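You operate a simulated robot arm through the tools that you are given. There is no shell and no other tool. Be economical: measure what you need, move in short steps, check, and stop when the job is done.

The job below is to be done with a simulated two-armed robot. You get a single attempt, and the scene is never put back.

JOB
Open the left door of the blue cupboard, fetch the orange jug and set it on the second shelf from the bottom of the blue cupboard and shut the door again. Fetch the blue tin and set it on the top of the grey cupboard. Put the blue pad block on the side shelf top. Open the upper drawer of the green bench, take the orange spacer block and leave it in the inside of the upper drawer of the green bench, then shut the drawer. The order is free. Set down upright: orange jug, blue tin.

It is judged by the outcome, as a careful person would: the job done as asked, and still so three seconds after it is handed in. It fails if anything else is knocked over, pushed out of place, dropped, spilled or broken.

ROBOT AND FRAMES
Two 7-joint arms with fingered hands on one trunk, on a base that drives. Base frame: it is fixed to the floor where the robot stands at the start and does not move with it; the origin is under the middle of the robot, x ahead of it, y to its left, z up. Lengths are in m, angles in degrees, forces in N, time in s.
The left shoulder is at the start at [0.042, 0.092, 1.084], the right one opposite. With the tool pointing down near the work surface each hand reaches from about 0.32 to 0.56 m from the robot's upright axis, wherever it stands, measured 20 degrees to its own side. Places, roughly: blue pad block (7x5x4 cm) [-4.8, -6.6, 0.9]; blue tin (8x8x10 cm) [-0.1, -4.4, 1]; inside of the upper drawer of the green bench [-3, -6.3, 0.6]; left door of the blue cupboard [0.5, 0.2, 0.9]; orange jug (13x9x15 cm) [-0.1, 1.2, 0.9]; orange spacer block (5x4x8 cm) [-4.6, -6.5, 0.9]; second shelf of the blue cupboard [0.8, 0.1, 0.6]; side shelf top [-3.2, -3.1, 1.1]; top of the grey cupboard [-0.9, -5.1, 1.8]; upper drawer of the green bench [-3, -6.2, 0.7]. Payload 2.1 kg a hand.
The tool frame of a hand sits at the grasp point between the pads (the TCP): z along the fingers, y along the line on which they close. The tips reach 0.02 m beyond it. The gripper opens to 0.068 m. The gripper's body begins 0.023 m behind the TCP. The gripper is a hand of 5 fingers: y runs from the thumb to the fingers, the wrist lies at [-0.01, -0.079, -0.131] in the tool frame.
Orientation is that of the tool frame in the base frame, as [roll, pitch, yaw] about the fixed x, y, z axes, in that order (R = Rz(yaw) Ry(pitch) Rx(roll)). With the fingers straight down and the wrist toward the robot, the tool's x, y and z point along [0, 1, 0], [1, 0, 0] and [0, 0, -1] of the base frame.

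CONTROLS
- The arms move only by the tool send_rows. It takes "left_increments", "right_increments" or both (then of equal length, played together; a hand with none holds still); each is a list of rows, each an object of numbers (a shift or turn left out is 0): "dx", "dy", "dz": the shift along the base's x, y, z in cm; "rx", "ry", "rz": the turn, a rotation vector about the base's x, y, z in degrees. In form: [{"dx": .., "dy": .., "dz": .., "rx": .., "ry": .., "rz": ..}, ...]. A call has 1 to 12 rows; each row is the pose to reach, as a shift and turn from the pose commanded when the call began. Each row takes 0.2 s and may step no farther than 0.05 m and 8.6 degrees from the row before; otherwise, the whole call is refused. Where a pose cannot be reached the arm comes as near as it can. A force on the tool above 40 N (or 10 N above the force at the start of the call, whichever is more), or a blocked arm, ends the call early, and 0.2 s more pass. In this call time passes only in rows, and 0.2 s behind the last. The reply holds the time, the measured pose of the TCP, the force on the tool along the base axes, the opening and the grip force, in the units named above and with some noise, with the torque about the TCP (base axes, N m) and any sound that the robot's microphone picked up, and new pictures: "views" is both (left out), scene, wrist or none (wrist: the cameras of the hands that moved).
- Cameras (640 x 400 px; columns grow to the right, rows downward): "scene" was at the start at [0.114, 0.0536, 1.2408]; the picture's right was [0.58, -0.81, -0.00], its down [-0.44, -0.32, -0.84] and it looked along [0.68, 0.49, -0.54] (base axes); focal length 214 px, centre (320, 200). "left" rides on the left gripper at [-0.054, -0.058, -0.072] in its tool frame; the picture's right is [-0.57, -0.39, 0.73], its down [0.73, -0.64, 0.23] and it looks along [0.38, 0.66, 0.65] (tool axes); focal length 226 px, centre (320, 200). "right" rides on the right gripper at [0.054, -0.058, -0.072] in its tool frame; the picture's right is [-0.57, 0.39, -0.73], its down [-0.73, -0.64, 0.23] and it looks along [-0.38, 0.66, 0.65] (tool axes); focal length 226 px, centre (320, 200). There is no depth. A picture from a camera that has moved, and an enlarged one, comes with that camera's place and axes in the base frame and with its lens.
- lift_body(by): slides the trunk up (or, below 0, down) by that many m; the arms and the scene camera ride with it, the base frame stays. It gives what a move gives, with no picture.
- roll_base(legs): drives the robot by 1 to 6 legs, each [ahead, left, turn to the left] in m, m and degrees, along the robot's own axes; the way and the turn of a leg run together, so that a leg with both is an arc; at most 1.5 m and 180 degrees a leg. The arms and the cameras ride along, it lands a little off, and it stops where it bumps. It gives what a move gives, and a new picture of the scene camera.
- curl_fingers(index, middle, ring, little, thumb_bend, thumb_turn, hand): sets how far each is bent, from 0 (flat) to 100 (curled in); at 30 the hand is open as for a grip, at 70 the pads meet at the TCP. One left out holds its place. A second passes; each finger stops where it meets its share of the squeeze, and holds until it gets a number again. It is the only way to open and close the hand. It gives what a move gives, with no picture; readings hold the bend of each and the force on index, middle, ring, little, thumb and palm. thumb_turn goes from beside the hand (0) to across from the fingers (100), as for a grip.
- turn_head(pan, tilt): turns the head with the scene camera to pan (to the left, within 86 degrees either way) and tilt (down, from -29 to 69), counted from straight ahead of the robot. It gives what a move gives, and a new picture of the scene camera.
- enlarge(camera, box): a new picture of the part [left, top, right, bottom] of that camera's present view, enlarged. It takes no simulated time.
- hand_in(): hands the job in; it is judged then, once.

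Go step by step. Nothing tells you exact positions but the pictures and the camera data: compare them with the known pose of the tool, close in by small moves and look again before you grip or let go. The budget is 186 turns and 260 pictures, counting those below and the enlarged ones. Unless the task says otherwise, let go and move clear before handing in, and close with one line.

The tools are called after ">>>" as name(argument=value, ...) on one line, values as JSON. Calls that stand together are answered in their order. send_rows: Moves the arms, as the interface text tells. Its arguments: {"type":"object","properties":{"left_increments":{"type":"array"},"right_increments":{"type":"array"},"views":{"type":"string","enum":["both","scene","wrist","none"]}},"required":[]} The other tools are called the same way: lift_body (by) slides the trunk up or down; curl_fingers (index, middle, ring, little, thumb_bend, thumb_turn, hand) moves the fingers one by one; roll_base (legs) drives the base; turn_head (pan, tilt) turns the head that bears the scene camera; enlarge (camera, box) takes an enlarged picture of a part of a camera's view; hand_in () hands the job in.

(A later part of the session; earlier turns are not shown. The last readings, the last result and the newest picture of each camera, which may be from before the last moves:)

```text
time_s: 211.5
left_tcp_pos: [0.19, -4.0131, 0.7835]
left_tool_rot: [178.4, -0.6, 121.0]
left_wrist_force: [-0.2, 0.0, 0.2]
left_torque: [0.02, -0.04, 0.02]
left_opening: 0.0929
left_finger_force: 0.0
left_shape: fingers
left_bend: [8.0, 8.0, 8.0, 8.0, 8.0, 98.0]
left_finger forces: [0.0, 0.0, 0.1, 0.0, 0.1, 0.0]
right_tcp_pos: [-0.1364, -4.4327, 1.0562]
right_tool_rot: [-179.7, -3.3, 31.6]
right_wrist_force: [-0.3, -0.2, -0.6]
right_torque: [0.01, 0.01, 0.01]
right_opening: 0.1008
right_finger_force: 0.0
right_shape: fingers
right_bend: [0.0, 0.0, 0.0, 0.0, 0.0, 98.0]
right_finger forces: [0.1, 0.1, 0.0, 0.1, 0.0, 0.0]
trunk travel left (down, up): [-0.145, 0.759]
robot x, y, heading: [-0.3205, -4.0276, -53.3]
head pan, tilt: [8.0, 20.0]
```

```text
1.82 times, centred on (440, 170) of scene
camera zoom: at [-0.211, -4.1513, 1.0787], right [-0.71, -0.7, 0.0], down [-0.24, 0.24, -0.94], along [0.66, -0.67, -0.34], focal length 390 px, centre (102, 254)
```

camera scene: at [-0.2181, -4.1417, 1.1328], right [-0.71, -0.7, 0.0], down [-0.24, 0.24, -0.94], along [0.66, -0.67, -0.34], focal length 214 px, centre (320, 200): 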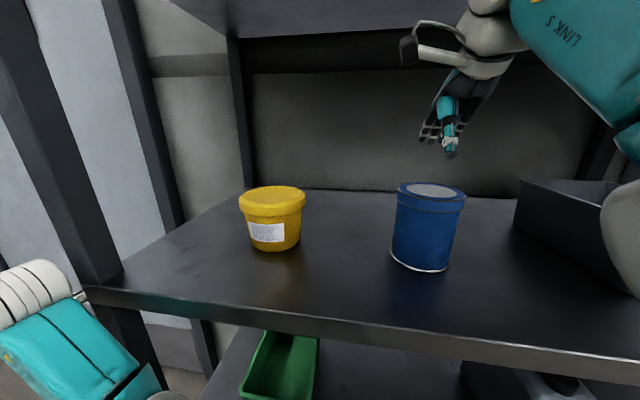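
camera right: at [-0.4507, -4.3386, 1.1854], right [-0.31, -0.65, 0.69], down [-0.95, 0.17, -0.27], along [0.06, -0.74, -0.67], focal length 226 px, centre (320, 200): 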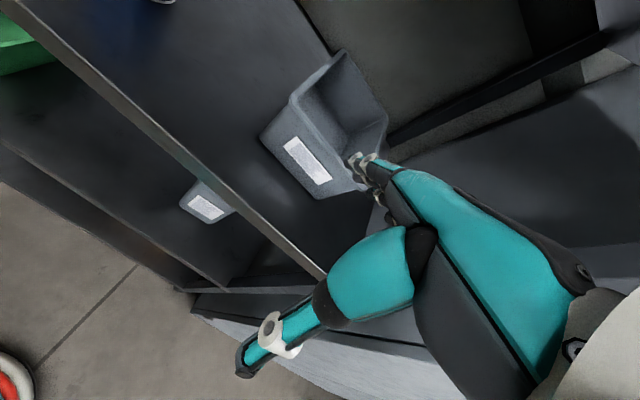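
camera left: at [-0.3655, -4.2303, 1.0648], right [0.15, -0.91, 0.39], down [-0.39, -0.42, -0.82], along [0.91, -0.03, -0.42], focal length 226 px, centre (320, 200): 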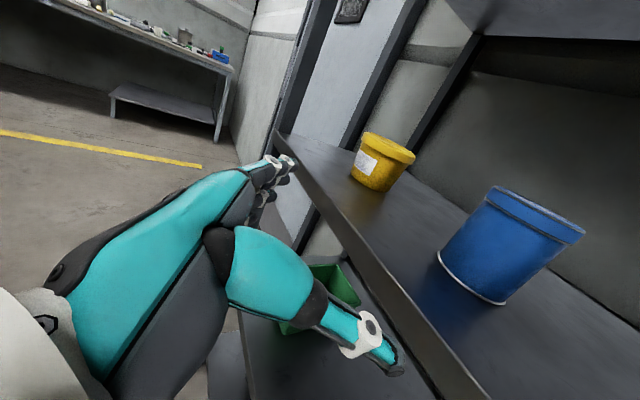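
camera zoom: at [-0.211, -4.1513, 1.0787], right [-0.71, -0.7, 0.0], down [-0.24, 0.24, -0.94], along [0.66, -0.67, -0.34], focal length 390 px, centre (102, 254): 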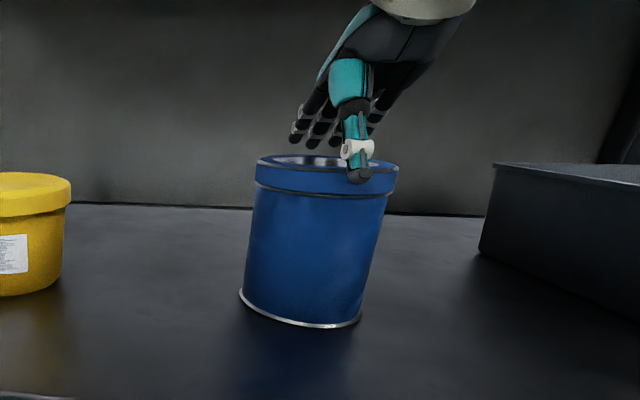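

Thumb is clear in front of the rim and the fingers behind it. I'll lower 3 cm further.

>>> lift_body(by=-0.03)

>>> enlarge(camera="scene", box=[340, 60, 540, 280])

```text
time_s: 212.1
left_tcp_pos: [0.19, -4.0115, 0.7587]
left_tool_rot: [178.4, -0.7, 121.0]
left_wrist_force: [-0.1, -0.2, 0.3]
left_torque: [0.04, 0.01, -0.01]
left_opening: 0.093
left_finger_force: 0.0
left_shape: fingers
left_bend: [8.0, 8.0, 8.0, 8.0, 8.0, 98.0]
left_finger forces: [0.1, 0.0, 0.0, 0.0, 0.0, 0.0]
right_tcp_pos: [-0.1388, -4.4309, 1.0338]
right_tool_rot: [179.8, -3.8, 31.8]
right_wrist_force: [-3.5, 7.3, 23.5]
right_torque: [0.45, 0.26, -0.03]
right_opening: 0.1028
right_finger_force: 10.0
right_shape: fingers
right_bend: [0.0, 0.0, 0.0, 0.0, 0.0, 96.0]
right_finger forces: [0.8, 0.1, 0.0, 0.0, 19.4, 0.0]
trunk travel left (down, up): [-0.119, 0.785]
robot x, y, heading: [-0.3247, -4.0258, -53.5]
head pan, tilt: [8.0, 20.0]
stopped: the force on the tool passed its limit at 47 N (the readings are from after the stop); the commanded pose is now the measured one
```

```text
1.82 times, centred on (440, 170) of scene
camera zoom: at [-0.2083, -4.1542, 1.0522], right [-0.71, -0.7, 0.0], down [-0.24, 0.24, -0.94], along [0.66, -0.67, -0.34], focal length 390 px, centre (102, 254)
```

zoom: 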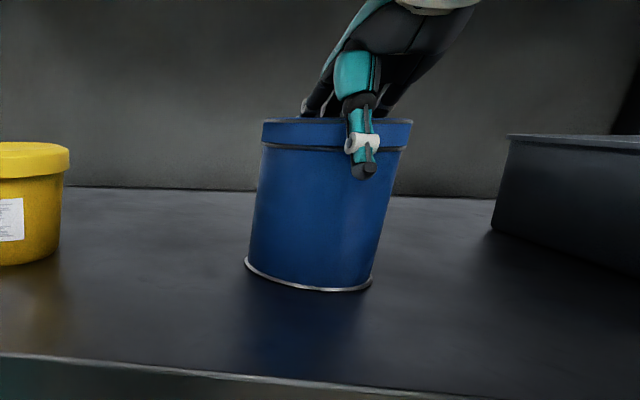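

The thumb's root now rests against the rim; the digits are well down both sides. I'll ease up 3 mm and close on the tin.

>>> send_rows(right_increments=[{"dx": -0.1, "dy": 0.2, "dz": 0.4}], views="none")

>>> curl_fingers(hand="right", index=45, middle=45, ring=45, little=45, thumb_bend=45)

>>> enlarge(camera="right", box=[100, 60, 500, 400])

>>> enlarge(camera="scene", box=[340, 60, 540, 280])

```text
time_s: 212.5
left_tcp_pos: [0.1901, -4.0119, 0.758]
left_tool_rot: [178.4, -0.9, 121.1]
left_wrist_force: [-0.1, 0.0, 0.4]
left_torque: [-0.01, -0.02, 0.02]
left_opening: 0.0929
left_finger_force: 0.1
left_shape: fingers
left_bend: [8.0, 8.0, 8.0, 8.0, 8.0, 98.0]
left_finger forces: [0.0, 0.0, 0.0, 0.0, 0.0, 0.0]
right_tcp_pos: [-0.1382, -4.4317, 1.0349]
right_tool_rot: [-179.9, -3.5, 31.8]
right_wrist_force: [-1.3, 3.2, 7.5]
right_torque: [0.13, 0.1, 0.01]
right_opening: 0.102
right_finger_force: 3.5
right_shape: fingers
right_bend: [0.0, 0.0, 0.0, 0.0, 0.0, 96.0]
right_finger forces: [0.2, 0.0, 0.0, 0.0, 7.2, 0.0]
trunk travel left (down, up): [-0.119, 0.785]
robot x, y, heading: [-0.327, -4.0271, -53.4]
head pan, tilt: [8.0, 20.0]
```

```text
time_s: 213.5
left_tcp_pos: [0.1905, -4.0126, 0.7586]
left_tool_rot: [178.5, -0.6, 121.0]
left_wrist_force: [0.2, -0.5, 0.1]
left_torque: [0.04, 0.0, 0.01]
left_opening: 0.0927
left_finger_force: 0.0
left_shape: fingers
left_bend: [8.0, 8.0, 8.0, 8.0, 8.0, 98.0]
left_finger forces: [0.0, 0.1, 0.0, 0.0, 0.0, 0.0]
right_tcp_pos: [-0.1393, -4.43, 1.0357]
right_tool_rot: [179.9, -3.7, 31.7]
right_wrist_force: [0.0, -8.8, 35.0]
right_torque: [-0.56, -0.18, 0.2]
right_opening: 0.0937
right_finger_force: 41.5
right_shape: fingers
right_bend: [8.0, 28.0, 30.0, 43.0, 20.0, 92.0]
right_finger forces: [12.7, 16.1, 14.2, 5.1, 35.0, 0.0]
trunk travel left (down, up): [-0.119, 0.785]
robot x, y, heading: [-0.321, -4.0287, -53.5]
head pan, tilt: [8.0, 20.0]
```

```text
1.18 times, centred on (300, 230) of right
camera zoom: at [-0.1281, -4.3559, 1.1128], right [-0.32, -0.65, 0.69], down [-0.95, 0.17, -0.28], along [0.06, -0.74, -0.67], focal length 266 px, centre (344, 165)
```

zoom: 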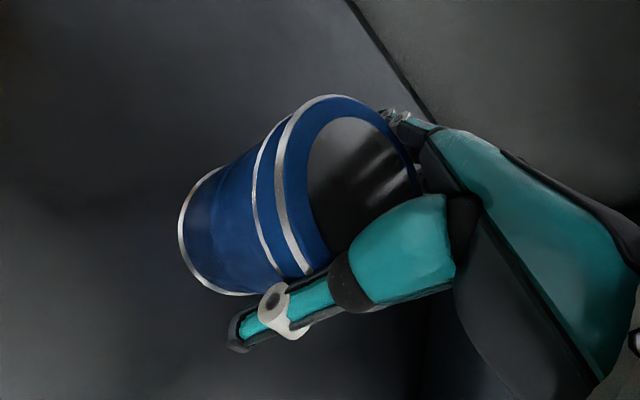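

```text
1.82 times, centred on (440, 170) of scene
camera zoom: at [-0.208, -4.1557, 1.0523], right [-0.71, -0.7, 0.0], down [-0.24, 0.24, -0.94], along [0.66, -0.67, -0.34], focal length 390 px, centre (102, 254)
```

zoom: 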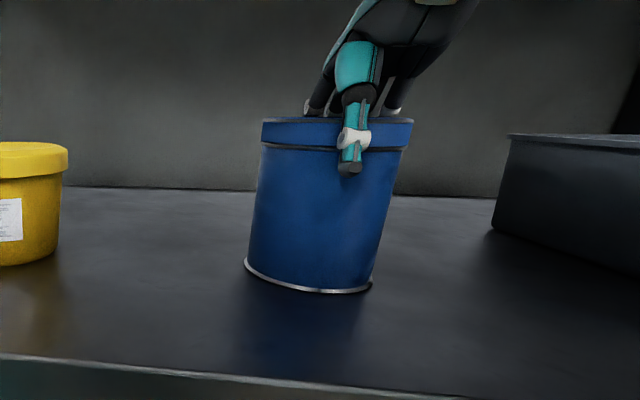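

The grip has taken (forces on all digits). I'll lift slightly and check that the tin comes along.

>>> lift_body(by=0.04)

>>> enlarge(camera="scene", box=[340, 60, 540, 280])

```text
time_s: 214.3
left_tcp_pos: [0.1907, -4.0129, 0.7978]
left_tool_rot: [178.3, -0.9, 121.0]
left_wrist_force: [-0.5, 0.0, 0.0]
left_torque: [0.0, 0.03, 0.02]
left_opening: 0.0932
left_finger_force: 0.1
left_shape: fingers
left_bend: [8.0, 8.0, 8.0, 8.0, 8.0, 98.0]
left_finger forces: [0.1, 0.0, 0.0, 0.0, 0.0, 0.0]
right_tcp_pos: [-0.1382, -4.4322, 1.0752]
right_tool_rot: [-179.9, -3.5, 31.8]
right_wrist_force: [0.2, -0.5, -3.4]
right_torque: [0.02, 0.01, 0.0]
right_opening: 0.0907
right_finger_force: 32.0
right_shape: fingers
right_bend: [11.0, 26.0, 31.0, 43.0, 21.0, 90.0]
right_finger forces: [6.6, 13.3, 10.5, 2.9, 30.6, 0.0]
trunk travel left (down, up): [-0.159, 0.745]
robot x, y, heading: [-0.3244, -4.0266, -53.5]
head pan, tilt: [8.0, 20.0]
```

```text
1.82 times, centred on (440, 170) of scene
camera zoom: at [-0.2128, -4.1489, 1.0926], right [-0.71, -0.7, 0.0], down [-0.24, 0.24, -0.94], along [0.66, -0.67, -0.34], focal length 390 px, centre (102, 254)
```

zoom: 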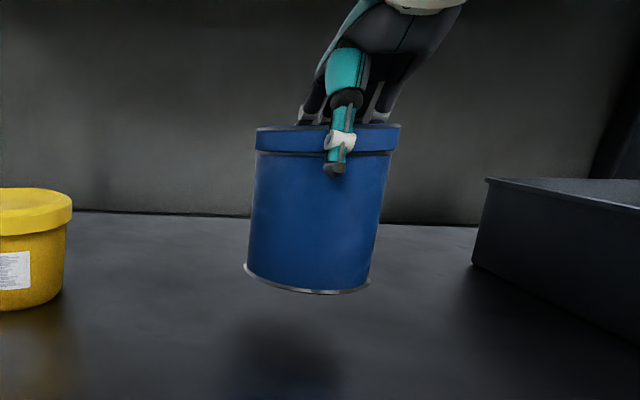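

The tin hangs upright in the hand. I'll back out of the rack, shift right to the grey cupboard, and raise the trunk for a look at its top.

>>> roll_base(legs=[[-0.32, 0, 0], [0, -0.9, 0]])

>>> lift_body(by=0.735)

>>> turn_head(pan=5, tilt=25)

```text
time_s: 220.9
left_tcp_pos: [-0.7337, -4.3047, 0.7979]
left_tool_rot: [178.3, -0.9, 120.2]
left_wrist_force: [0.3, 0.0, 0.3]
left_torque: [0.0, 0.01, -0.01]
left_opening: 0.0928
left_finger_force: 0.0
left_shape: fingers
left_bend: [8.0, 8.0, 8.0, 8.0, 8.0, 98.0]
left_finger forces: [0.0, 0.1, 0.0, 0.1, 0.0, 0.1]
right_tcp_pos: [-1.0668, -4.7182, 1.0749]
right_tool_rot: [-179.9, -3.5, 31.1]
right_wrist_force: [0.1, 0.6, -3.1]
right_torque: [0.02, -0.01, 0.01]
right_opening: 0.0905
right_finger_force: 31.3
right_shape: fingers
right_bend: [11.0, 26.0, 31.0, 43.0, 21.0, 90.0]
right_finger forces: [6.2, 13.2, 10.3, 2.8, 30.0, 0.0]
trunk travel left (down, up): [-0.159, 0.745]
robot x, y, heading: [-1.2485, -4.3106, -54.3]
head pan, tilt: [8.0, 20.0]
camera scene: at [-1.1385, -4.4354, 1.0927], right [-0.72, -0.69, 0.0], down [-0.24, 0.25, -0.94], along [0.65, -0.68, -0.34], focal length 214 px, centre (320, 200)
```

scene: 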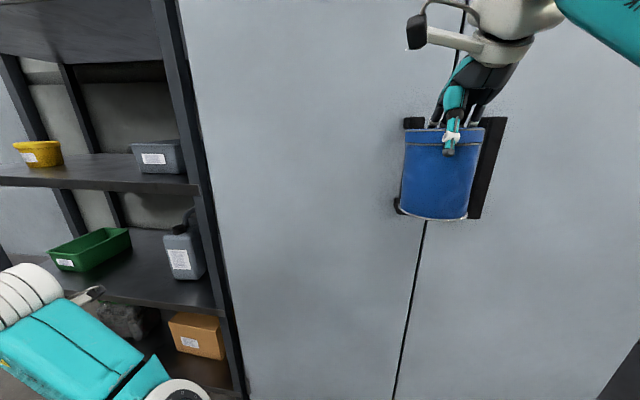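

```text
refused: 0.735 is not a number from -0.4 to 0.4
```

```text
time_s: 221.5
left_tcp_pos: [-0.7324, -4.304, 0.7981]
left_tool_rot: [178.4, -0.8, 120.3]
left_wrist_force: [0.3, -0.1, 0.7]
left_torque: [0.0, 0.03, -0.01]
left_opening: 0.0932
left_finger_force: 0.1
left_shape: fingers
left_bend: [8.0, 8.0, 8.0, 8.0, 8.0, 98.0]
left_finger forces: [0.0, 0.0, 0.0, 0.1, 0.1, 0.0]
right_tcp_pos: [-1.0672, -4.7186, 1.0752]
right_tool_rot: [-179.9, -3.5, 31.1]
right_wrist_force: [0.7, -0.6, -2.8]
right_torque: [-0.01, 0.02, -0.02]
right_opening: 0.0906
right_finger_force: 30.6
right_shape: fingers
right_bend: [11.0, 26.0, 31.0, 43.0, 21.0, 90.0]
right_finger forces: [6.3, 13.0, 10.4, 2.9, 29.9, 0.0]
trunk travel left (down, up): [-0.159, 0.745]
robot x, y, heading: [-1.2473, -4.3118, -54.1]
head pan, tilt: [5.0, 25.0]
camera scene: at [-1.1427, -4.4379, 1.0846], right [-0.76, -0.66, 0.0], down [-0.28, 0.32, -0.91], along [0.59, -0.68, -0.42], focal length 214 px, centre (320, 200)
```

scene: 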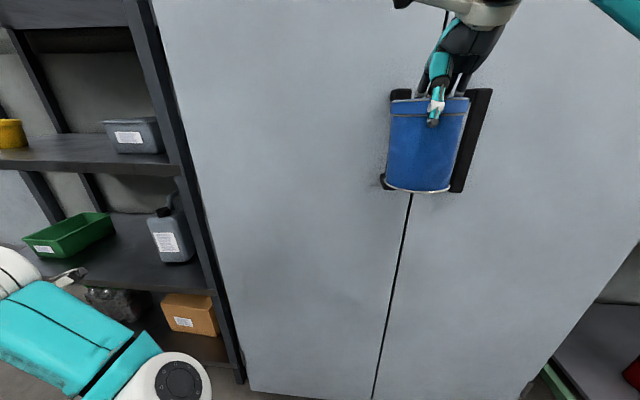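

The tin is in front of the cupboard doors. I'll back off a little more for safety, then raise the trunk in two steps and look at the top.

>>> roll_base(legs=[[-0.06, 0, 0]])

>>> lift_body(by=0.4)

>>> lift_body(by=0.34)

>>> turn_head(pan=0, tilt=15)

```text
time_s: 222.5
left_tcp_pos: [-0.768, -4.2559, 0.7967]
left_tool_rot: [178.4, -0.7, 120.2]
left_wrist_force: [0.1, 0.6, 0.2]
left_torque: [0.03, 0.01, 0.01]
left_opening: 0.0928
left_finger_force: 0.0
left_shape: fingers
left_bend: [8.0, 8.0, 8.0, 8.0, 8.0, 98.0]
left_finger forces: [0.0, 0.0, 0.0, 0.0, 0.0, 0.0]
right_tcp_pos: [-1.1027, -4.6722, 1.076]
right_tool_rot: [-179.9, -3.5, 31.0]
right_wrist_force: [0.1, -0.2, -3.4]
right_torque: [0.01, 0.02, -0.02]
right_opening: 0.0907
right_finger_force: 31.1
right_shape: fingers
right_bend: [11.0, 26.0, 31.0, 43.0, 21.0, 90.0]
right_finger forces: [6.4, 13.1, 10.4, 2.8, 29.7, 0.0]
trunk travel left (down, up): [-0.159, 0.745]
robot x, y, heading: [-1.2867, -4.2643, -54.1]
head pan, tilt: [5.0, 25.0]
camera scene: at [-1.1778, -4.3896, 1.0846], right [-0.76, -0.65, 0.0], down [-0.28, 0.32, -0.91], along [0.59, -0.69, -0.42], focal length 214 px, centre (320, 200)
```

scene: 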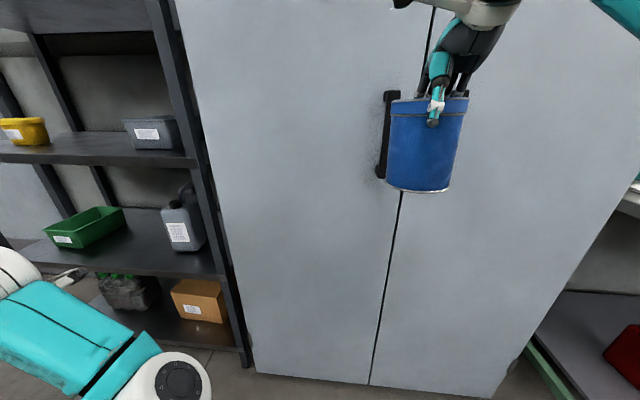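

```text
time_s: 226.3
left_tcp_pos: [-0.7682, -4.2568, 1.1955]
left_tool_rot: [178.3, -0.9, 120.2]
left_wrist_force: [-0.1, 0.2, 0.5]
left_torque: [0.03, 0.0, 0.02]
left_opening: 0.093
left_finger_force: 0.0
left_shape: fingers
left_bend: [8.0, 8.0, 8.0, 8.0, 8.0, 98.0]
left_finger forces: [0.0, 0.0, 0.1, 0.1, 0.0, 0.0]
right_tcp_pos: [-1.1279, -4.6376, 1.5163]
right_tool_rot: [174.2, -4.1, 31.4]
right_wrist_force: [-0.3, -0.2, -3.0]
right_torque: [-0.02, 0.04, 0.02]
right_opening: 0.0901
right_finger_force: 30.1
right_shape: fingers
right_bend: [11.0, 26.0, 31.0, 43.0, 21.0, 90.0]
right_finger forces: [5.8, 12.6, 10.0, 2.7, 28.8, 0.1]
trunk travel left (down, up): [-0.559, 0.345]
robot x, y, heading: [-1.2833, -4.2635, -54.0]
head pan, tilt: [5.0, 25.0]
```

```text
time_s: 229.7
left_tcp_pos: [-0.7689, -4.2573, 1.5378]
left_tool_rot: [178.4, -0.9, 120.2]
left_wrist_force: [0.4, -0.7, 0.0]
left_torque: [-0.02, 0.05, 0.03]
left_opening: 0.093
left_finger_force: 0.1
left_shape: fingers
left_bend: [8.0, 8.0, 8.0, 8.0, 8.0, 98.0]
left_finger forces: [0.0, 0.1, 0.0, 0.0, 0.1, 0.1]
right_tcp_pos: [-1.1308, -4.6323, 1.8596]
right_tool_rot: [173.5, -4.0, 31.4]
right_wrist_force: [-0.1, -1.5, -3.4]
right_torque: [0.05, 0.01, 0.0]
right_opening: 0.0898
right_finger_force: 29.1
right_shape: fingers
right_bend: [12.0, 26.0, 31.0, 43.0, 21.0, 90.0]
right_finger forces: [5.6, 12.3, 9.6, 2.5, 28.0, 0.0]
trunk travel left (down, up): [-0.899, 0.005]
robot x, y, heading: [-1.2835, -4.2655, -54.3]
head pan, tilt: [5.0, 25.0]
```

```text
time_s: 230.4
left_tcp_pos: [-0.7689, -4.2569, 1.5372]
left_tool_rot: [178.3, -0.8, 120.2]
left_wrist_force: [-0.1, 0.1, -0.5]
left_torque: [0.0, 0.03, 0.0]
left_opening: 0.0929
left_finger_force: 0.1
left_shape: fingers
left_bend: [8.0, 8.0, 8.0, 8.0, 8.0, 98.0]
left_finger forces: [0.0, 0.1, 0.1, 0.1, 0.0, 0.0]
right_tcp_pos: [-1.1301, -4.6327, 1.8596]
right_tool_rot: [173.3, -4.0, 31.4]
right_wrist_force: [0.4, -0.4, -3.8]
right_torque: [0.02, 0.01, 0.0]
right_opening: 0.0897
right_finger_force: 29.1
right_shape: fingers
right_bend: [12.0, 26.0, 31.0, 43.0, 21.0, 90.0]
right_finger forces: [5.5, 12.4, 9.6, 2.6, 28.0, 0.0]
trunk travel left (down, up): [-0.899, 0.005]
robot x, y, heading: [-1.2797, -4.2652, -54.2]
head pan, tilt: [0.0, 15.0]
camera scene: at [-1.219, -4.3462, 1.8444], right [-0.81, -0.59, 0.0], down [-0.15, 0.21, -0.97], along [0.57, -0.78, -0.26], focal length 214 px, centre (320, 200)
```

scene: 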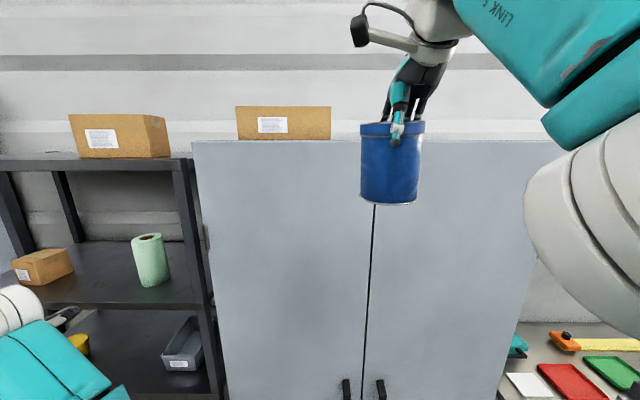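

The cupboard top is at z≈1.845, too high to place the tin with a downward hand. I'll set the tin back at the front edge of its rack shelf and take it again from the side with the left hand, which can reach higher.

>>> lift_body(by=-0.4)

>>> lift_body(by=-0.34)

>>> roll_base(legs=[[0, 0.915, 0.5]])

```text
time_s: 234.2
left_tcp_pos: [-0.7672, -4.2562, 1.1374]
left_tool_rot: [178.4, -0.8, 120.3]
left_wrist_force: [0.7, 0.2, 0.0]
left_torque: [-0.01, -0.01, 0.0]
left_opening: 0.0927
left_finger_force: 0.1
left_shape: fingers
left_bend: [8.0, 8.0, 8.0, 8.0, 8.0, 98.0]
left_finger forces: [0.1, 0.0, 0.0, 0.0, 0.1, 0.1]
right_tcp_pos: [-1.1316, -4.6316, 1.4596]
right_tool_rot: [173.4, -4.1, 31.5]
right_wrist_force: [-1.1, -0.7, -2.9]
right_torque: [0.05, 0.01, -0.02]
right_opening: 0.0897
right_finger_force: 28.9
right_shape: fingers
right_bend: [12.0, 26.0, 31.0, 43.0, 21.0, 90.0]
right_finger forces: [5.5, 12.1, 9.5, 2.6, 27.2, 0.1]
trunk travel left (down, up): [-0.499, 0.405]
robot x, y, heading: [-1.2851, -4.2653, -53.9]
head pan, tilt: [0.0, 15.0]
```

```text
time_s: 237.5
left_tcp_pos: [-0.7675, -4.256, 0.7977]
left_tool_rot: [178.3, -0.7, 120.3]
left_wrist_force: [0.1, -0.3, 0.1]
left_torque: [0.03, 0.02, 0.0]
left_opening: 0.0929
left_finger_force: 0.1
left_shape: fingers
left_bend: [8.0, 8.0, 8.0, 8.0, 8.0, 98.0]
left_finger forces: [0.0, 0.0, 0.0, 0.1, 0.1, 0.0]
right_tcp_pos: [-1.1306, -4.6318, 1.1209]
right_tool_rot: [173.4, -4.1, 31.5]
right_wrist_force: [0.0, -0.2, -2.9]
right_torque: [0.0, 0.01, 0.03]
right_opening: 0.0895
right_finger_force: 27.9
right_shape: fingers
right_bend: [12.0, 26.0, 31.0, 43.0, 21.0, 90.0]
right_finger forces: [5.3, 11.8, 9.2, 2.3, 26.7, 0.0]
trunk travel left (down, up): [-0.159, 0.745]
robot x, y, heading: [-1.2842, -4.2641, -54.2]
head pan, tilt: [0.0, 15.0]
```

```text
time_s: 242.4
left_tcp_pos: [-0.0134, -3.6986, 0.7964]
left_tool_rot: [178.3, -0.8, 120.8]
left_wrist_force: [-0.2, -0.4, 0.6]
left_torque: [0.03, 0.0, 0.0]
left_opening: 0.0931
left_finger_force: 0.1
left_shape: fingers
left_bend: [8.0, 8.0, 8.0, 8.0, 8.0, 98.0]
left_finger forces: [0.0, 0.0, 0.1, 0.1, 0.1, 0.0]
right_tcp_pos: [-0.3716, -4.0789, 1.1194]
right_tool_rot: [173.5, -4.0, 32.0]
right_wrist_force: [0.4, -0.2, -2.3]
right_torque: [0.05, 0.02, 0.01]
right_opening: 0.0892
right_finger_force: 27.6
right_shape: fingers
right_bend: [12.0, 26.0, 31.0, 43.0, 21.0, 90.0]
right_finger forces: [5.2, 11.7, 9.1, 2.2, 26.3, 0.1]
trunk travel left (down, up): [-0.159, 0.745]
robot x, y, heading: [-0.526, -3.7075, -53.5]
head pan, tilt: [0.0, 15.0]
camera scene: at [-0.4271, -3.8423, 1.1008], right [-0.8, -0.59, 0.0], down [-0.15, 0.21, -0.97], along [0.57, -0.78, -0.26], focal length 214 px, centre (320, 200)
```

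scene: 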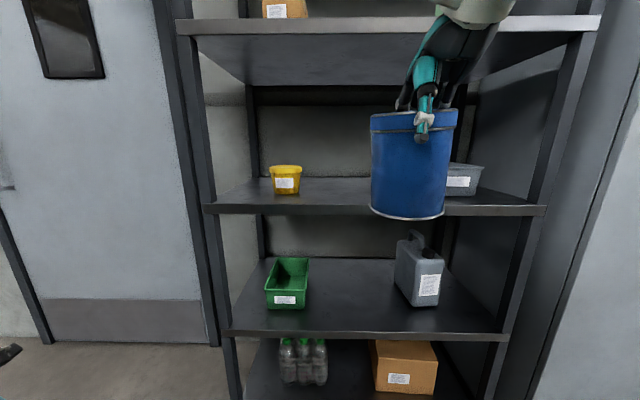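

I'll untilt the hand, lower slightly, and carry the tin in to the front part of its shelf.

>>> send_rows(right_increments=[{"rx": 5.5, "ry": 3.4}], views="none")

>>> lift_body(by=-0.03)

>>> roll_base(legs=[[0.345, -0.02, 0]])

>>> enlarge(camera="scene", box=[250, 60, 550, 300])

```text
time_s: 242.8
left_tcp_pos: [-0.0127, -3.6983, 0.7983]
left_tool_rot: [178.4, -0.7, 121.0]
left_wrist_force: [0.2, 0.7, -0.2]
left_torque: [0.01, 0.0, 0.0]
left_opening: 0.093
left_finger_force: 0.0
left_shape: fingers
left_bend: [8.0, 8.0, 8.0, 8.0, 8.0, 98.0]
left_finger forces: [0.0, 0.1, 0.1, 0.0, 0.1, 0.0]
right_tcp_pos: [-0.3726, -4.0789, 1.1187]
right_tool_rot: [180.0, -4.2, 31.6]
right_wrist_force: [-0.3, -0.7, -2.7]
right_torque: [0.01, 0.03, 0.0]
right_opening: 0.0895
right_finger_force: 26.9
right_shape: fingers
right_bend: [12.0, 26.0, 31.0, 43.0, 21.0, 90.0]
right_finger forces: [5.2, 11.5, 9.2, 2.4, 25.8, 0.0]
trunk travel left (down, up): [-0.159, 0.745]
robot x, y, heading: [-0.5271, -3.7117, -53.2]
head pan, tilt: [0.0, 15.0]
```

```text
time_s: 243.6
left_tcp_pos: [-0.0141, -3.6985, 0.7677]
left_tool_rot: [178.5, -0.8, 120.9]
left_wrist_force: [1.3, 1.0, 0.6]
left_torque: [-0.02, -0.01, -0.04]
left_opening: 0.093
left_finger_force: 0.0
left_shape: fingers
left_bend: [8.0, 8.0, 8.0, 8.0, 8.0, 98.0]
left_finger forces: [0.1, 0.0, 0.1, 0.0, 0.0, 0.1]
right_tcp_pos: [-0.3721, -4.0779, 1.0907]
right_tool_rot: [179.9, -4.1, 31.6]
right_wrist_force: [0.0, 0.1, -2.9]
right_torque: [0.01, -0.01, 0.03]
right_opening: 0.0893
right_finger_force: 26.9
right_shape: fingers
right_bend: [12.0, 26.0, 31.0, 43.0, 21.0, 90.0]
right_finger forces: [5.2, 11.5, 9.1, 2.3, 25.7, 0.0]
trunk travel left (down, up): [-0.129, 0.775]
robot x, y, heading: [-0.5284, -3.7114, -53.5]
head pan, tilt: [0.0, 15.0]
```

```text
time_s: 245.8
left_tcp_pos: [0.1761, -3.9896, 0.7681]
left_tool_rot: [178.4, -0.7, 120.7]
left_wrist_force: [-0.1, 0.1, -0.2]
left_torque: [0.0, 0.03, -0.01]
left_opening: 0.0931
left_finger_force: 0.0
left_shape: fingers
left_bend: [8.0, 8.0, 8.0, 8.0, 8.0, 98.0]
left_finger forces: [0.0, 0.0, 0.1, 0.0, 0.1, 0.0]
right_tcp_pos: [-0.1834, -4.3683, 1.0888]
right_tool_rot: [179.8, -4.0, 31.4]
right_wrist_force: [0.4, -1.0, -3.7]
right_torque: [0.0, -0.03, -0.01]
right_opening: 0.0894
right_finger_force: 26.0
right_shape: fingers
right_bend: [12.0, 26.0, 31.0, 43.0, 21.0, 90.0]
right_finger forces: [5.2, 11.4, 9.1, 2.3, 25.4, 0.1]
trunk travel left (down, up): [-0.129, 0.775]
robot x, y, heading: [-0.3377, -4.0022, -53.5]
head pan, tilt: [0.0, 15.0]
camera scene: at [-0.2343, -4.1383, 1.0702], right [-0.81, -0.59, 0.0], down [-0.15, 0.21, -0.97], along [0.57, -0.78, -0.26], focal length 214 px, centre (320, 200)
```

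scene: 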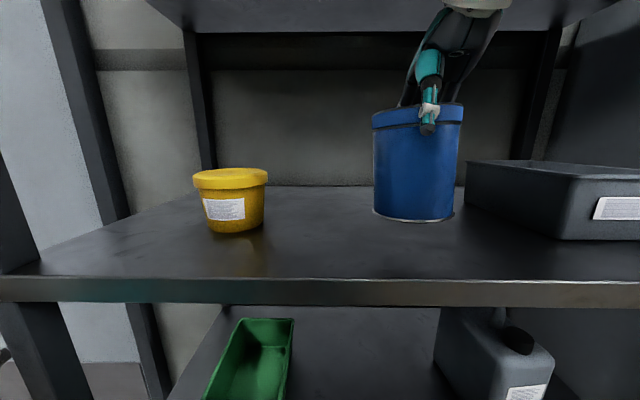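

```text
1.67 times, centred on (400, 180) of scene
camera zoom: at [-0.2343, -4.1383, 1.0702], right [-0.81, -0.59, 0.0], down [-0.15, 0.21, -0.97], along [0.57, -0.78, -0.26], focal length 358 px, centre (187, 233)
```

zoom: 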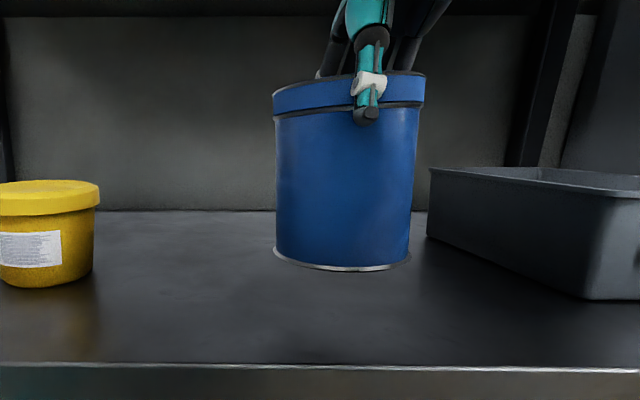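

The tin is a few centimetres behind the shelf's front edge. I'll lower it onto the shelf.

>>> lift_body(by=-0.042)

>>> lift_body(by=-0.008)

>>> enlarge(camera="scene", box=[250, 60, 550, 300])

```text
time_s: 246.7
left_tcp_pos: [0.1751, -3.9899, 0.7266]
left_tool_rot: [178.4, -0.8, 120.8]
left_wrist_force: [0.0, -0.3, -0.1]
left_torque: [-0.01, 0.01, -0.01]
left_opening: 0.093
left_finger_force: 0.0
left_shape: fingers
left_bend: [8.0, 8.0, 8.0, 8.0, 8.0, 98.0]
left_finger forces: [0.1, 0.0, 0.1, 0.1, 0.0, 0.0]
right_tcp_pos: [-0.1844, -4.3691, 1.0478]
right_tool_rot: [179.9, -4.0, 31.4]
right_wrist_force: [-0.7, 0.1, -3.4]
right_torque: [-0.02, 0.02, -0.01]
right_opening: 0.0892
right_finger_force: 26.3
right_shape: fingers
right_bend: [12.0, 26.0, 31.0, 43.0, 21.0, 90.0]
right_finger forces: [5.1, 11.3, 9.0, 2.4, 25.2, 0.0]
trunk travel left (down, up): [-0.087, 0.817]
robot x, y, heading: [-0.3399, -4.0033, -53.7]
head pan, tilt: [0.0, 15.0]
```

```text
time_s: 247.2
left_tcp_pos: [0.1758, -3.9896, 0.7187]
left_tool_rot: [178.4, -0.8, 120.6]
left_wrist_force: [0.1, 0.0, 0.0]
left_torque: [0.05, 0.01, -0.02]
left_opening: 0.093
left_finger_force: 0.0
left_shape: fingers
left_bend: [8.0, 8.0, 8.0, 8.0, 8.0, 98.0]
left_finger forces: [0.0, 0.0, 0.1, 0.1, 0.0, 0.0]
right_tcp_pos: [-0.1849, -4.3681, 1.0397]
right_tool_rot: [179.8, -4.2, 31.5]
right_wrist_force: [-2.3, -0.2, 7.5]
right_torque: [-0.19, -0.17, -0.05]
right_opening: 0.0899
right_finger_force: 29.4
right_shape: fingers
right_bend: [11.0, 26.0, 31.0, 43.0, 21.0, 90.0]
right_finger forces: [7.3, 12.2, 10.1, 2.7, 26.7, 0.0]
trunk travel left (down, up): [-0.079, 0.825]
robot x, y, heading: [-0.3397, -4.0011, -53.7]
head pan, tilt: [0.0, 15.0]
```

```text
1.67 times, centred on (400, 180) of scene
camera zoom: at [-0.2273, -4.1485, 1.0191], right [-0.81, -0.59, 0.0], down [-0.15, 0.21, -0.97], along [0.57, -0.78, -0.26], focal length 358 px, centre (187, 233)
```

zoom: 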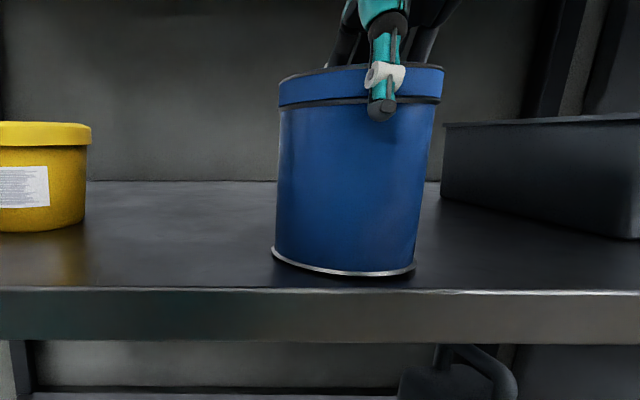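

The tin has touched down. I'll open the right hand and rise clear.

>>> curl_fingers(hand="right", index=0, middle=0, ring=0, little=0, thumb_bend=0)

>>> lift_body(by=0.08)

>>> enlarge(camera="scene", box=[250, 60, 550, 300])

```text
time_s: 248.2
left_tcp_pos: [0.1757, -3.9902, 0.7166]
left_tool_rot: [178.4, -0.8, 120.7]
left_wrist_force: [0.2, -0.7, 0.5]
left_torque: [0.0, 0.03, -0.01]
left_opening: 0.0931
left_finger_force: 0.0
left_shape: fingers
left_bend: [8.0, 8.0, 8.0, 8.0, 8.0, 98.0]
left_finger forces: [0.0, 0.0, 0.1, 0.0, 0.1, 0.1]
right_tcp_pos: [-0.1848, -4.3692, 1.041]
right_tool_rot: [179.9, -4.1, 31.4]
right_wrist_force: [0.3, -0.5, 0.0]
right_torque: [-0.03, 0.0, 0.0]
right_opening: 0.1007
right_finger_force: 0.0
right_shape: fingers
right_bend: [0.0, 0.0, 0.0, 0.0, 0.0, 98.0]
right_finger forces: [0.0, 0.0, 0.0, 0.0, 0.1, 0.1]
trunk travel left (down, up): [-0.079, 0.825]
robot x, y, heading: [-0.342, -4.001, -53.6]
head pan, tilt: [0.0, 15.0]
```

```text
time_s: 249.4
left_tcp_pos: [0.176, -3.9884, 0.7975]
left_tool_rot: [178.5, -0.8, 120.8]
left_wrist_force: [-0.5, -0.3, -1.1]
left_torque: [-0.03, 0.01, 0.03]
left_opening: 0.0929
left_finger_force: 0.0
left_shape: fingers
left_bend: [8.0, 8.0, 8.0, 8.0, 8.0, 98.0]
left_finger forces: [0.0, 0.1, 0.0, 0.1, 0.0, 0.0]
right_tcp_pos: [-0.184, -4.369, 1.1208]
right_tool_rot: [179.9, -4.1, 31.4]
right_wrist_force: [0.8, -0.5, 0.2]
right_torque: [0.0, 0.01, -0.02]
right_opening: 0.1008
right_finger_force: 0.1
right_shape: fingers
right_bend: [0.0, 0.0, 0.0, 0.0, 0.0, 98.0]
right_finger forces: [0.0, 0.0, 0.0, 0.1, 0.1, 0.0]
trunk travel left (down, up): [-0.159, 0.745]
robot x, y, heading: [-0.3348, -4.0029, -53.9]
head pan, tilt: [0.0, 15.0]
```

```text
1.67 times, centred on (400, 180) of scene
camera zoom: at [-0.2386, -4.1325, 1.1008], right [-0.81, -0.59, 0.0], down [-0.15, 0.21, -0.97], along [0.57, -0.78, -0.26], focal length 358 px, centre (187, 233)
```

zoom: 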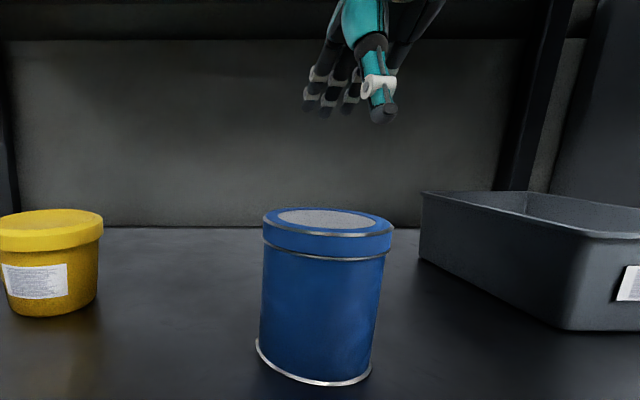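

The tin stands safely near the front edge. I'll back out and bring the left hand round to point forward.

>>> roll_base(legs=[[-0.35, 0, 0]])

>>> send_rows(left_increments=[{"dx": -1.1, "dy": -3.05, "dz": 0.2, "rx": -6.8, "ry": -5}, {"dx": -2.2, "dy": -6.1, "dz": 0.4, "rx": -13.7, "ry": -10}, {"dx": -3.3, "dy": -9.1, "dz": 0.6, "rx": -20.5, "ry": -15.1}, {"dx": -4.4, "dy": -12.2, "dz": 0.8, "rx": -27.4, "ry": -20.1}, {"dx": -5.5, "dy": -15.2, "dz": 1, "rx": -34.2, "ry": -25.1}, {"dx": -6.6, "dy": -18.3, "dz": 1.2, "rx": -41.1, "ry": -30.2}, {"dx": -7.7, "dy": -21.3, "dz": 1.4, "rx": -47.9, "ry": -35.2}, {"dx": -8.8, "dy": -24.4, "dz": 1.6, "rx": -54.8, "ry": -40.2}, {"dx": -10, "dy": -27.4, "dz": 1.8, "rx": -61.6, "ry": -45.3}, {"dx": -11.1, "dy": -30.5, "dz": 2, "rx": -68.5, "ry": -50.3}], views="both")

```text
time_s: 251.7
left_tcp_pos: [-0.036, -3.7019, 0.7982]
left_tool_rot: [178.5, -0.8, 121.0]
left_wrist_force: [-0.8, 0.2, 0.7]
left_torque: [-0.01, 0.02, -0.02]
left_opening: 0.0929
left_finger_force: 0.0
left_shape: fingers
left_bend: [8.0, 8.0, 8.0, 8.0, 8.0, 98.0]
left_finger forces: [0.1, 0.0, 0.1, 0.1, 0.0, 0.0]
right_tcp_pos: [-0.3948, -4.0824, 1.1192]
right_tool_rot: [179.9, -4.1, 31.7]
right_wrist_force: [-1.0, -0.6, -0.6]
right_torque: [-0.01, -0.04, 0.02]
right_opening: 0.1006
right_finger_force: 0.1
right_shape: fingers
right_bend: [0.0, 0.0, 0.0, 0.0, 0.0, 98.0]
right_finger forces: [0.0, 0.0, 0.1, 0.0, 0.0, 0.0]
trunk travel left (down, up): [-0.159, 0.745]
robot x, y, heading: [-0.5499, -3.7108, -53.6]
head pan, tilt: [0.0, 15.0]
camera scene: at [-0.4497, -3.845, 1.1009], right [-0.8, -0.59, 0.0], down [-0.15, 0.21, -0.97], along [0.57, -0.78, -0.26], focal length 214 px, centre (320, 200)
```

scene: 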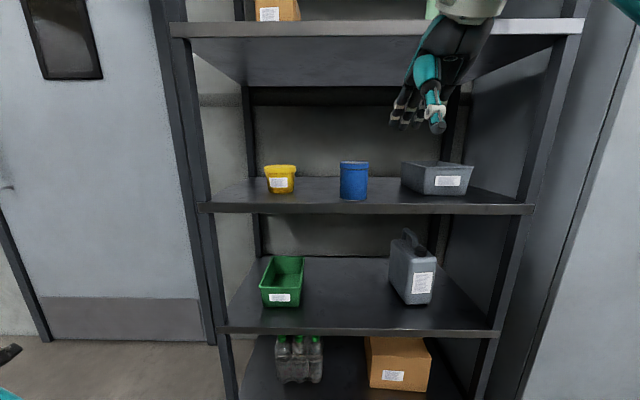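

```text
time_s: 253.9
left_tcp_pos: [-0.1464, -4.0058, 0.8175]
left_tool_rot: [134.2, 82.0, 81.8]
left_wrist_force: [-0.6, 0.6, -0.1]
left_torque: [0.07, 0.02, 0.03]
left_opening: 0.0931
left_finger_force: 0.1
left_shape: fingers
left_bend: [8.0, 8.0, 8.0, 8.0, 8.0, 98.0]
left_finger forces: [0.0, 0.0, 0.1, 0.1, 0.1, 0.0]
right_tcp_pos: [-0.3941, -4.0811, 1.1212]
right_tool_rot: [179.9, -4.2, 31.6]
right_wrist_force: [0.3, 0.0, 0.1]
right_torque: [0.04, 0.0, -0.01]
right_opening: 0.1004
right_finger_force: 0.0
right_shape: fingers
right_bend: [0.0, 0.0, 0.0, 0.0, 0.0, 98.0]
right_finger forces: [0.0, 0.0, 0.1, 0.0, 0.0, 0.1]
trunk travel left (down, up): [-0.159, 0.745]
robot x, y, heading: [-0.5513, -3.7167, -53.5]
head pan, tilt: [0.0, 15.0]
camera scene: at [-0.4497, -3.8449, 1.1009], right [-0.8, -0.59, 0.0], down [-0.15, 0.21, -0.97], along [0.57, -0.78, -0.26], focal length 214 px, centre (320, 200)
camera left: at [-0.237, -3.9909, 0.8739], right [0.13, -0.88, 0.45], down [-0.35, -0.47, -0.81], along [0.93, -0.05, -0.37], focal length 226 px, centre (320, 200)
```

scene: 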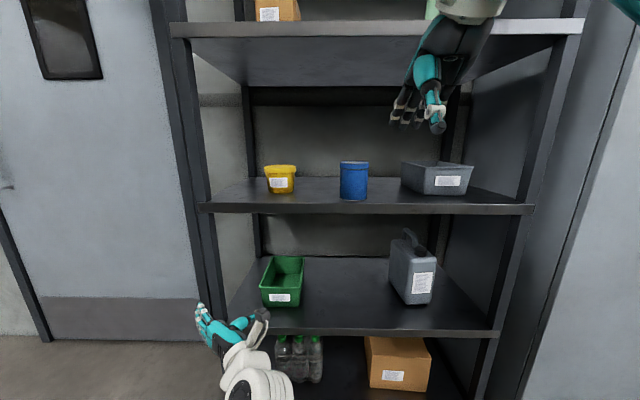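
left: 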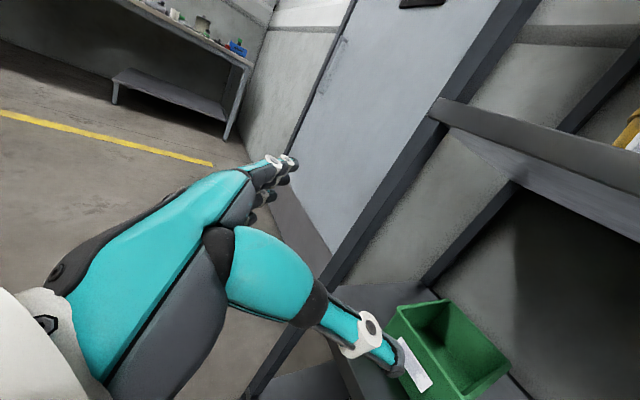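

The left hand points forward now. I'll draw the right hand back, raise to tin height and shift right in front of the tin.

>>> send_rows(right_increments=[{"dx": -2.4, "dy": 2.6}, {"dx": -4.8, "dy": 5.2}, {"dx": -7.2, "dy": 7.8}, {"dx": -9.6, "dy": 10.4}], views="none")

>>> lift_body(by=0.185)

>>> roll_base(legs=[[0.08, -0.243, 0]])

>>> enlarge(camera="left", box=[0, 0, 640, 400])

```text
time_s: 254.9
left_tcp_pos: [-0.1451, -4.0051, 0.8176]
left_tool_rot: [134.5, 81.8, 82.4]
left_wrist_force: [-0.1, -0.8, 1.1]
left_torque: [0.0, -0.02, 0.02]
left_opening: 0.0933
left_finger_force: 0.1
left_shape: fingers
left_bend: [8.0, 8.0, 8.0, 8.0, 8.0, 98.0]
left_finger forces: [0.0, 0.0, 0.0, 0.0, 0.0, 0.1]
right_tcp_pos: [-0.4883, -3.9787, 1.1159]
right_tool_rot: [179.9, -4.2, 31.8]
right_wrist_force: [-0.7, 0.3, -0.6]
right_torque: [0.01, 0.01, 0.03]
right_opening: 0.1009
right_finger_force: 0.0
right_shape: fingers
right_bend: [0.0, 0.0, 0.0, 0.0, 0.0, 98.0]
right_finger forces: [0.0, 0.0, 0.0, 0.0, 0.1, 0.0]
right hand out of reach, approached as far as the arm can: row 4
trunk travel left (down, up): [-0.159, 0.745]
robot x, y, heading: [-0.5453, -3.7176, -53.2]
head pan, tilt: [0.0, 15.0]
```

```text
time_s: 257.0
left_tcp_pos: [-0.148, -4.0075, 1.0036]
left_tool_rot: [135.8, 82.2, 83.5]
left_wrist_force: [-0.4, 0.0, -0.7]
left_torque: [-0.02, 0.0, 0.02]
left_opening: 0.0931
left_finger_force: 0.0
left_shape: fingers
left_bend: [8.0, 8.0, 8.0, 8.0, 8.0, 98.0]
left_finger forces: [0.1, 0.0, 0.0, 0.0, 0.0, 0.0]
right_tcp_pos: [-0.4873, -3.9789, 1.3013]
right_tool_rot: [179.9, -4.1, 31.5]
right_wrist_force: [0.1, 0.0, -0.2]
right_torque: [0.0, 0.0, -0.01]
right_opening: 0.1005
right_finger_force: 0.0
right_shape: fingers
right_bend: [0.0, 0.0, 0.0, 0.0, 0.0, 98.0]
right_finger forces: [0.0, 0.1, 0.0, 0.0, 0.0, 0.1]
trunk travel left (down, up): [-0.344, 0.56]
robot x, y, heading: [-0.5512, -3.7131, -53.9]
head pan, tilt: [0.0, 15.0]
```

```text
time_s: 258.8
left_tcp_pos: [-0.2944, -4.215, 1.0028]
left_tool_rot: [134.8, 82.0, 82.7]
left_wrist_force: [-0.9, 0.0, -0.3]
left_torque: [0.0, 0.04, 0.0]
left_opening: 0.093
left_finger_force: 0.0
left_shape: fingers
left_bend: [8.0, 8.0, 8.0, 8.0, 8.0, 98.0]
left_finger forces: [0.1, 0.1, 0.0, 0.0, 0.1, 0.1]
right_tcp_pos: [-0.635, -4.19, 1.3013]
right_tool_rot: [179.9, -4.0, 31.7]
right_wrist_force: [-0.2, -0.5, 0.7]
right_torque: [0.06, -0.02, -0.03]
right_opening: 0.1007
right_finger_force: 0.0
right_shape: fingers
right_bend: [0.0, 0.0, 0.0, 0.0, 0.0, 98.0]
right_finger forces: [0.1, 0.0, 0.0, 0.0, 0.0, 0.1]
trunk travel left (down, up): [-0.344, 0.56]
robot x, y, heading: [-0.7004, -3.9242, -53.5]
head pan, tilt: [0.0, 15.0]
camera scene: at [-0.6185, -4.0276, 1.2883], right [-0.8, -0.6, 0.0], down [-0.15, 0.21, -0.97], along [0.58, -0.77, -0.26], focal length 214 px, centre (320, 200)
```

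scene: 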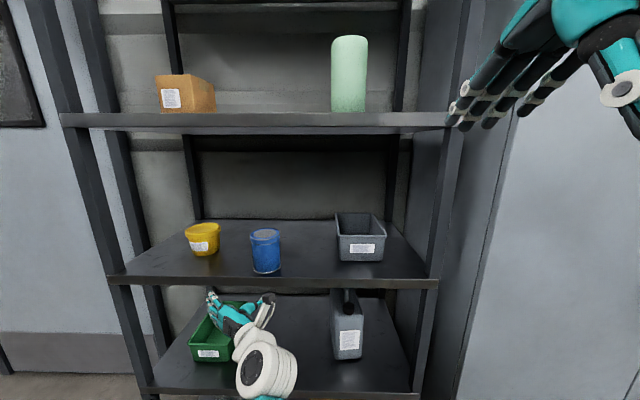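

```text
1.00 times, centred on (320, 200) of left (not enlarged: the box is as wide or as high as the picture)
camera zoom: at [-0.3851, -4.2013, 1.0595], right [0.13, -0.88, 0.45], down [-0.35, -0.47, -0.81], along [0.93, -0.05, -0.37], focal length 226 px, centre (320, 200)
```

zoom: 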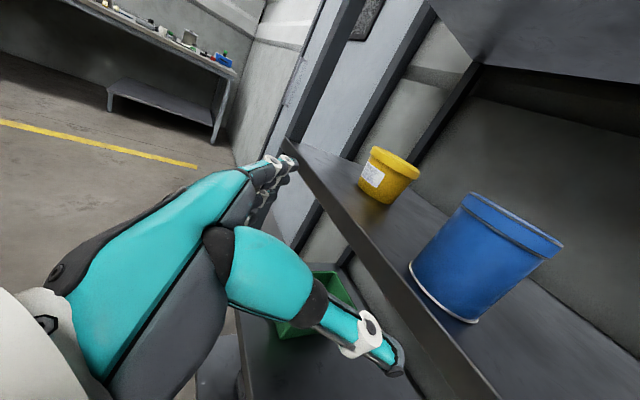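

Everything lines up: the tin is straight ahead, 18 cm. I'll roll in 11 cm, check, then finish.

>>> curl_fingers(hand="left", index=2, middle=2, ring=2, little=2, thumb_bend=2)

>>> roll_base(legs=[[0.11, 0, 0]])

>>> enlarge(camera="left", box=[100, 50, 640, 400])

>>> enlarge(camera="scene", box=[150, 180, 350, 380])

```text
time_s: 259.8
left_tcp_pos: [-0.2936, -4.2165, 1.0031]
left_tool_rot: [136.1, 82.1, 84.0]
left_wrist_force: [0.8, -1.2, 0.2]
left_torque: [0.02, -0.01, -0.01]
left_opening: 0.0989
left_finger_force: 0.0
left_shape: fingers
left_bend: [2.0, 2.0, 2.0, 2.0, 2.0, 98.0]
left_finger forces: [0.0, 0.0, 0.0, 0.0, 0.0, 0.0]
right_tcp_pos: [-0.635, -4.1887, 1.3005]
right_tool_rot: [179.9, -4.1, 31.8]
right_wrist_force: [-0.6, -0.1, 0.1]
right_torque: [-0.02, 0.03, -0.01]
right_opening: 0.1006
right_finger_force: 0.1
right_shape: fingers
right_bend: [0.0, 0.0, 0.0, 0.0, 0.0, 98.0]
right_finger forces: [0.0, 0.0, 0.0, 0.1, 0.1, 0.0]
trunk travel left (down, up): [-0.344, 0.56]
robot x, y, heading: [-0.6971, -3.9249, -53.6]
head pan, tilt: [0.0, 15.0]
```

```text
time_s: 261.0
left_tcp_pos: [-0.2288, -4.3031, 1.0032]
left_tool_rot: [135.9, 82.1, 83.9]
left_wrist_force: [-0.2, -0.1, 1.0]
left_torque: [-0.02, 0.0, -0.01]
left_opening: 0.0987
left_finger_force: 0.2
left_shape: fingers
left_bend: [2.0, 2.0, 2.0, 2.0, 2.0, 98.0]
left_finger forces: [0.1, 0.0, 0.0, 0.0, 0.0, 0.1]
right_tcp_pos: [-0.5676, -4.2782, 1.2999]
right_tool_rot: [180.0, -4.1, 32.0]
right_wrist_force: [-0.4, -0.2, -1.0]
right_torque: [0.01, 0.0, 0.0]
right_opening: 0.1007
right_finger_force: 0.3
right_shape: fingers
right_bend: [0.0, 0.0, 0.0, 0.0, 0.0, 98.0]
right_finger forces: [0.0, 0.0, 0.0, 0.0, 0.0, 0.0]
trunk travel left (down, up): [-0.344, 0.56]
robot x, y, heading: [-0.6333, -4.0102, -53.4]
head pan, tilt: [0.0, 15.0]
camera scene: at [-0.5524, -4.1156, 1.2883], right [-0.8, -0.6, 0.0], down [-0.16, 0.21, -0.97], along [0.58, -0.77, -0.26], focal length 214 px, centre (320, 200)
```

scene: 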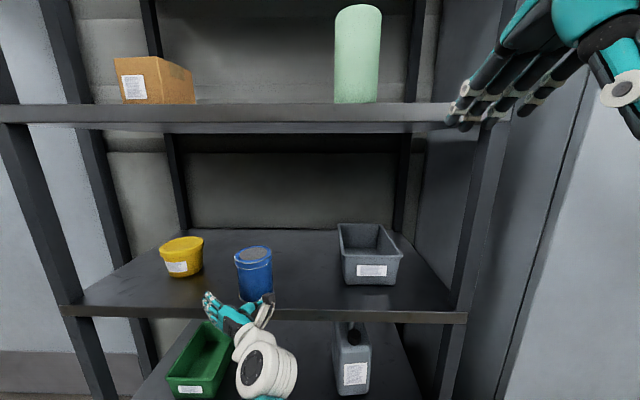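

```text
1.14 times, centred on (370, 225) of left
camera zoom: at [-0.3187, -4.2888, 1.0594], right [0.14, -0.88, 0.45], down [-0.35, -0.47, -0.81], along [0.93, -0.05, -0.37], focal length 258 px, centre (263, 171)
```

zoom: 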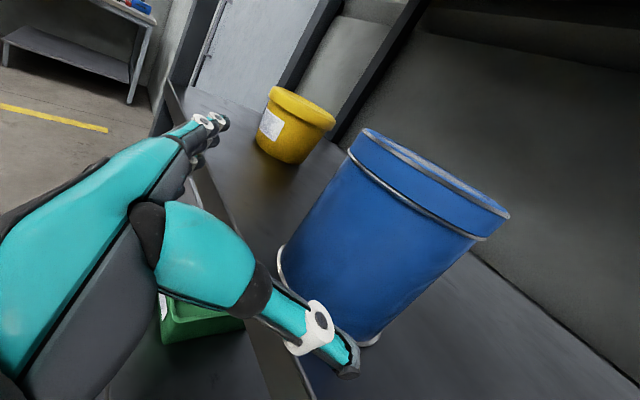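

```text
2.00 times, centred on (250, 280) of scene
camera zoom: at [-0.5524, -4.1156, 1.2883], right [-0.8, -0.6, 0.0], down [-0.16, 0.21, -0.97], along [0.58, -0.77, -0.26], focal length 429 px, centre (460, 40)
```

zoom: 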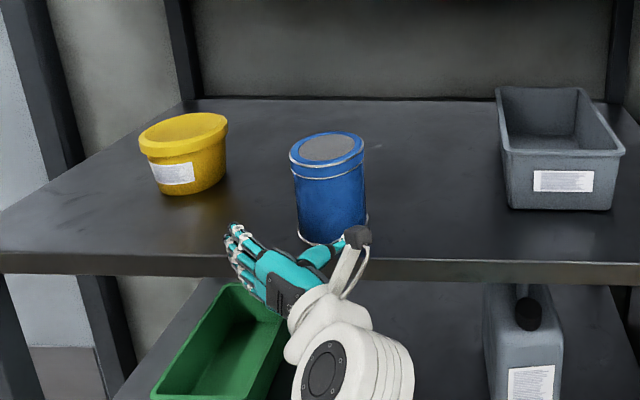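

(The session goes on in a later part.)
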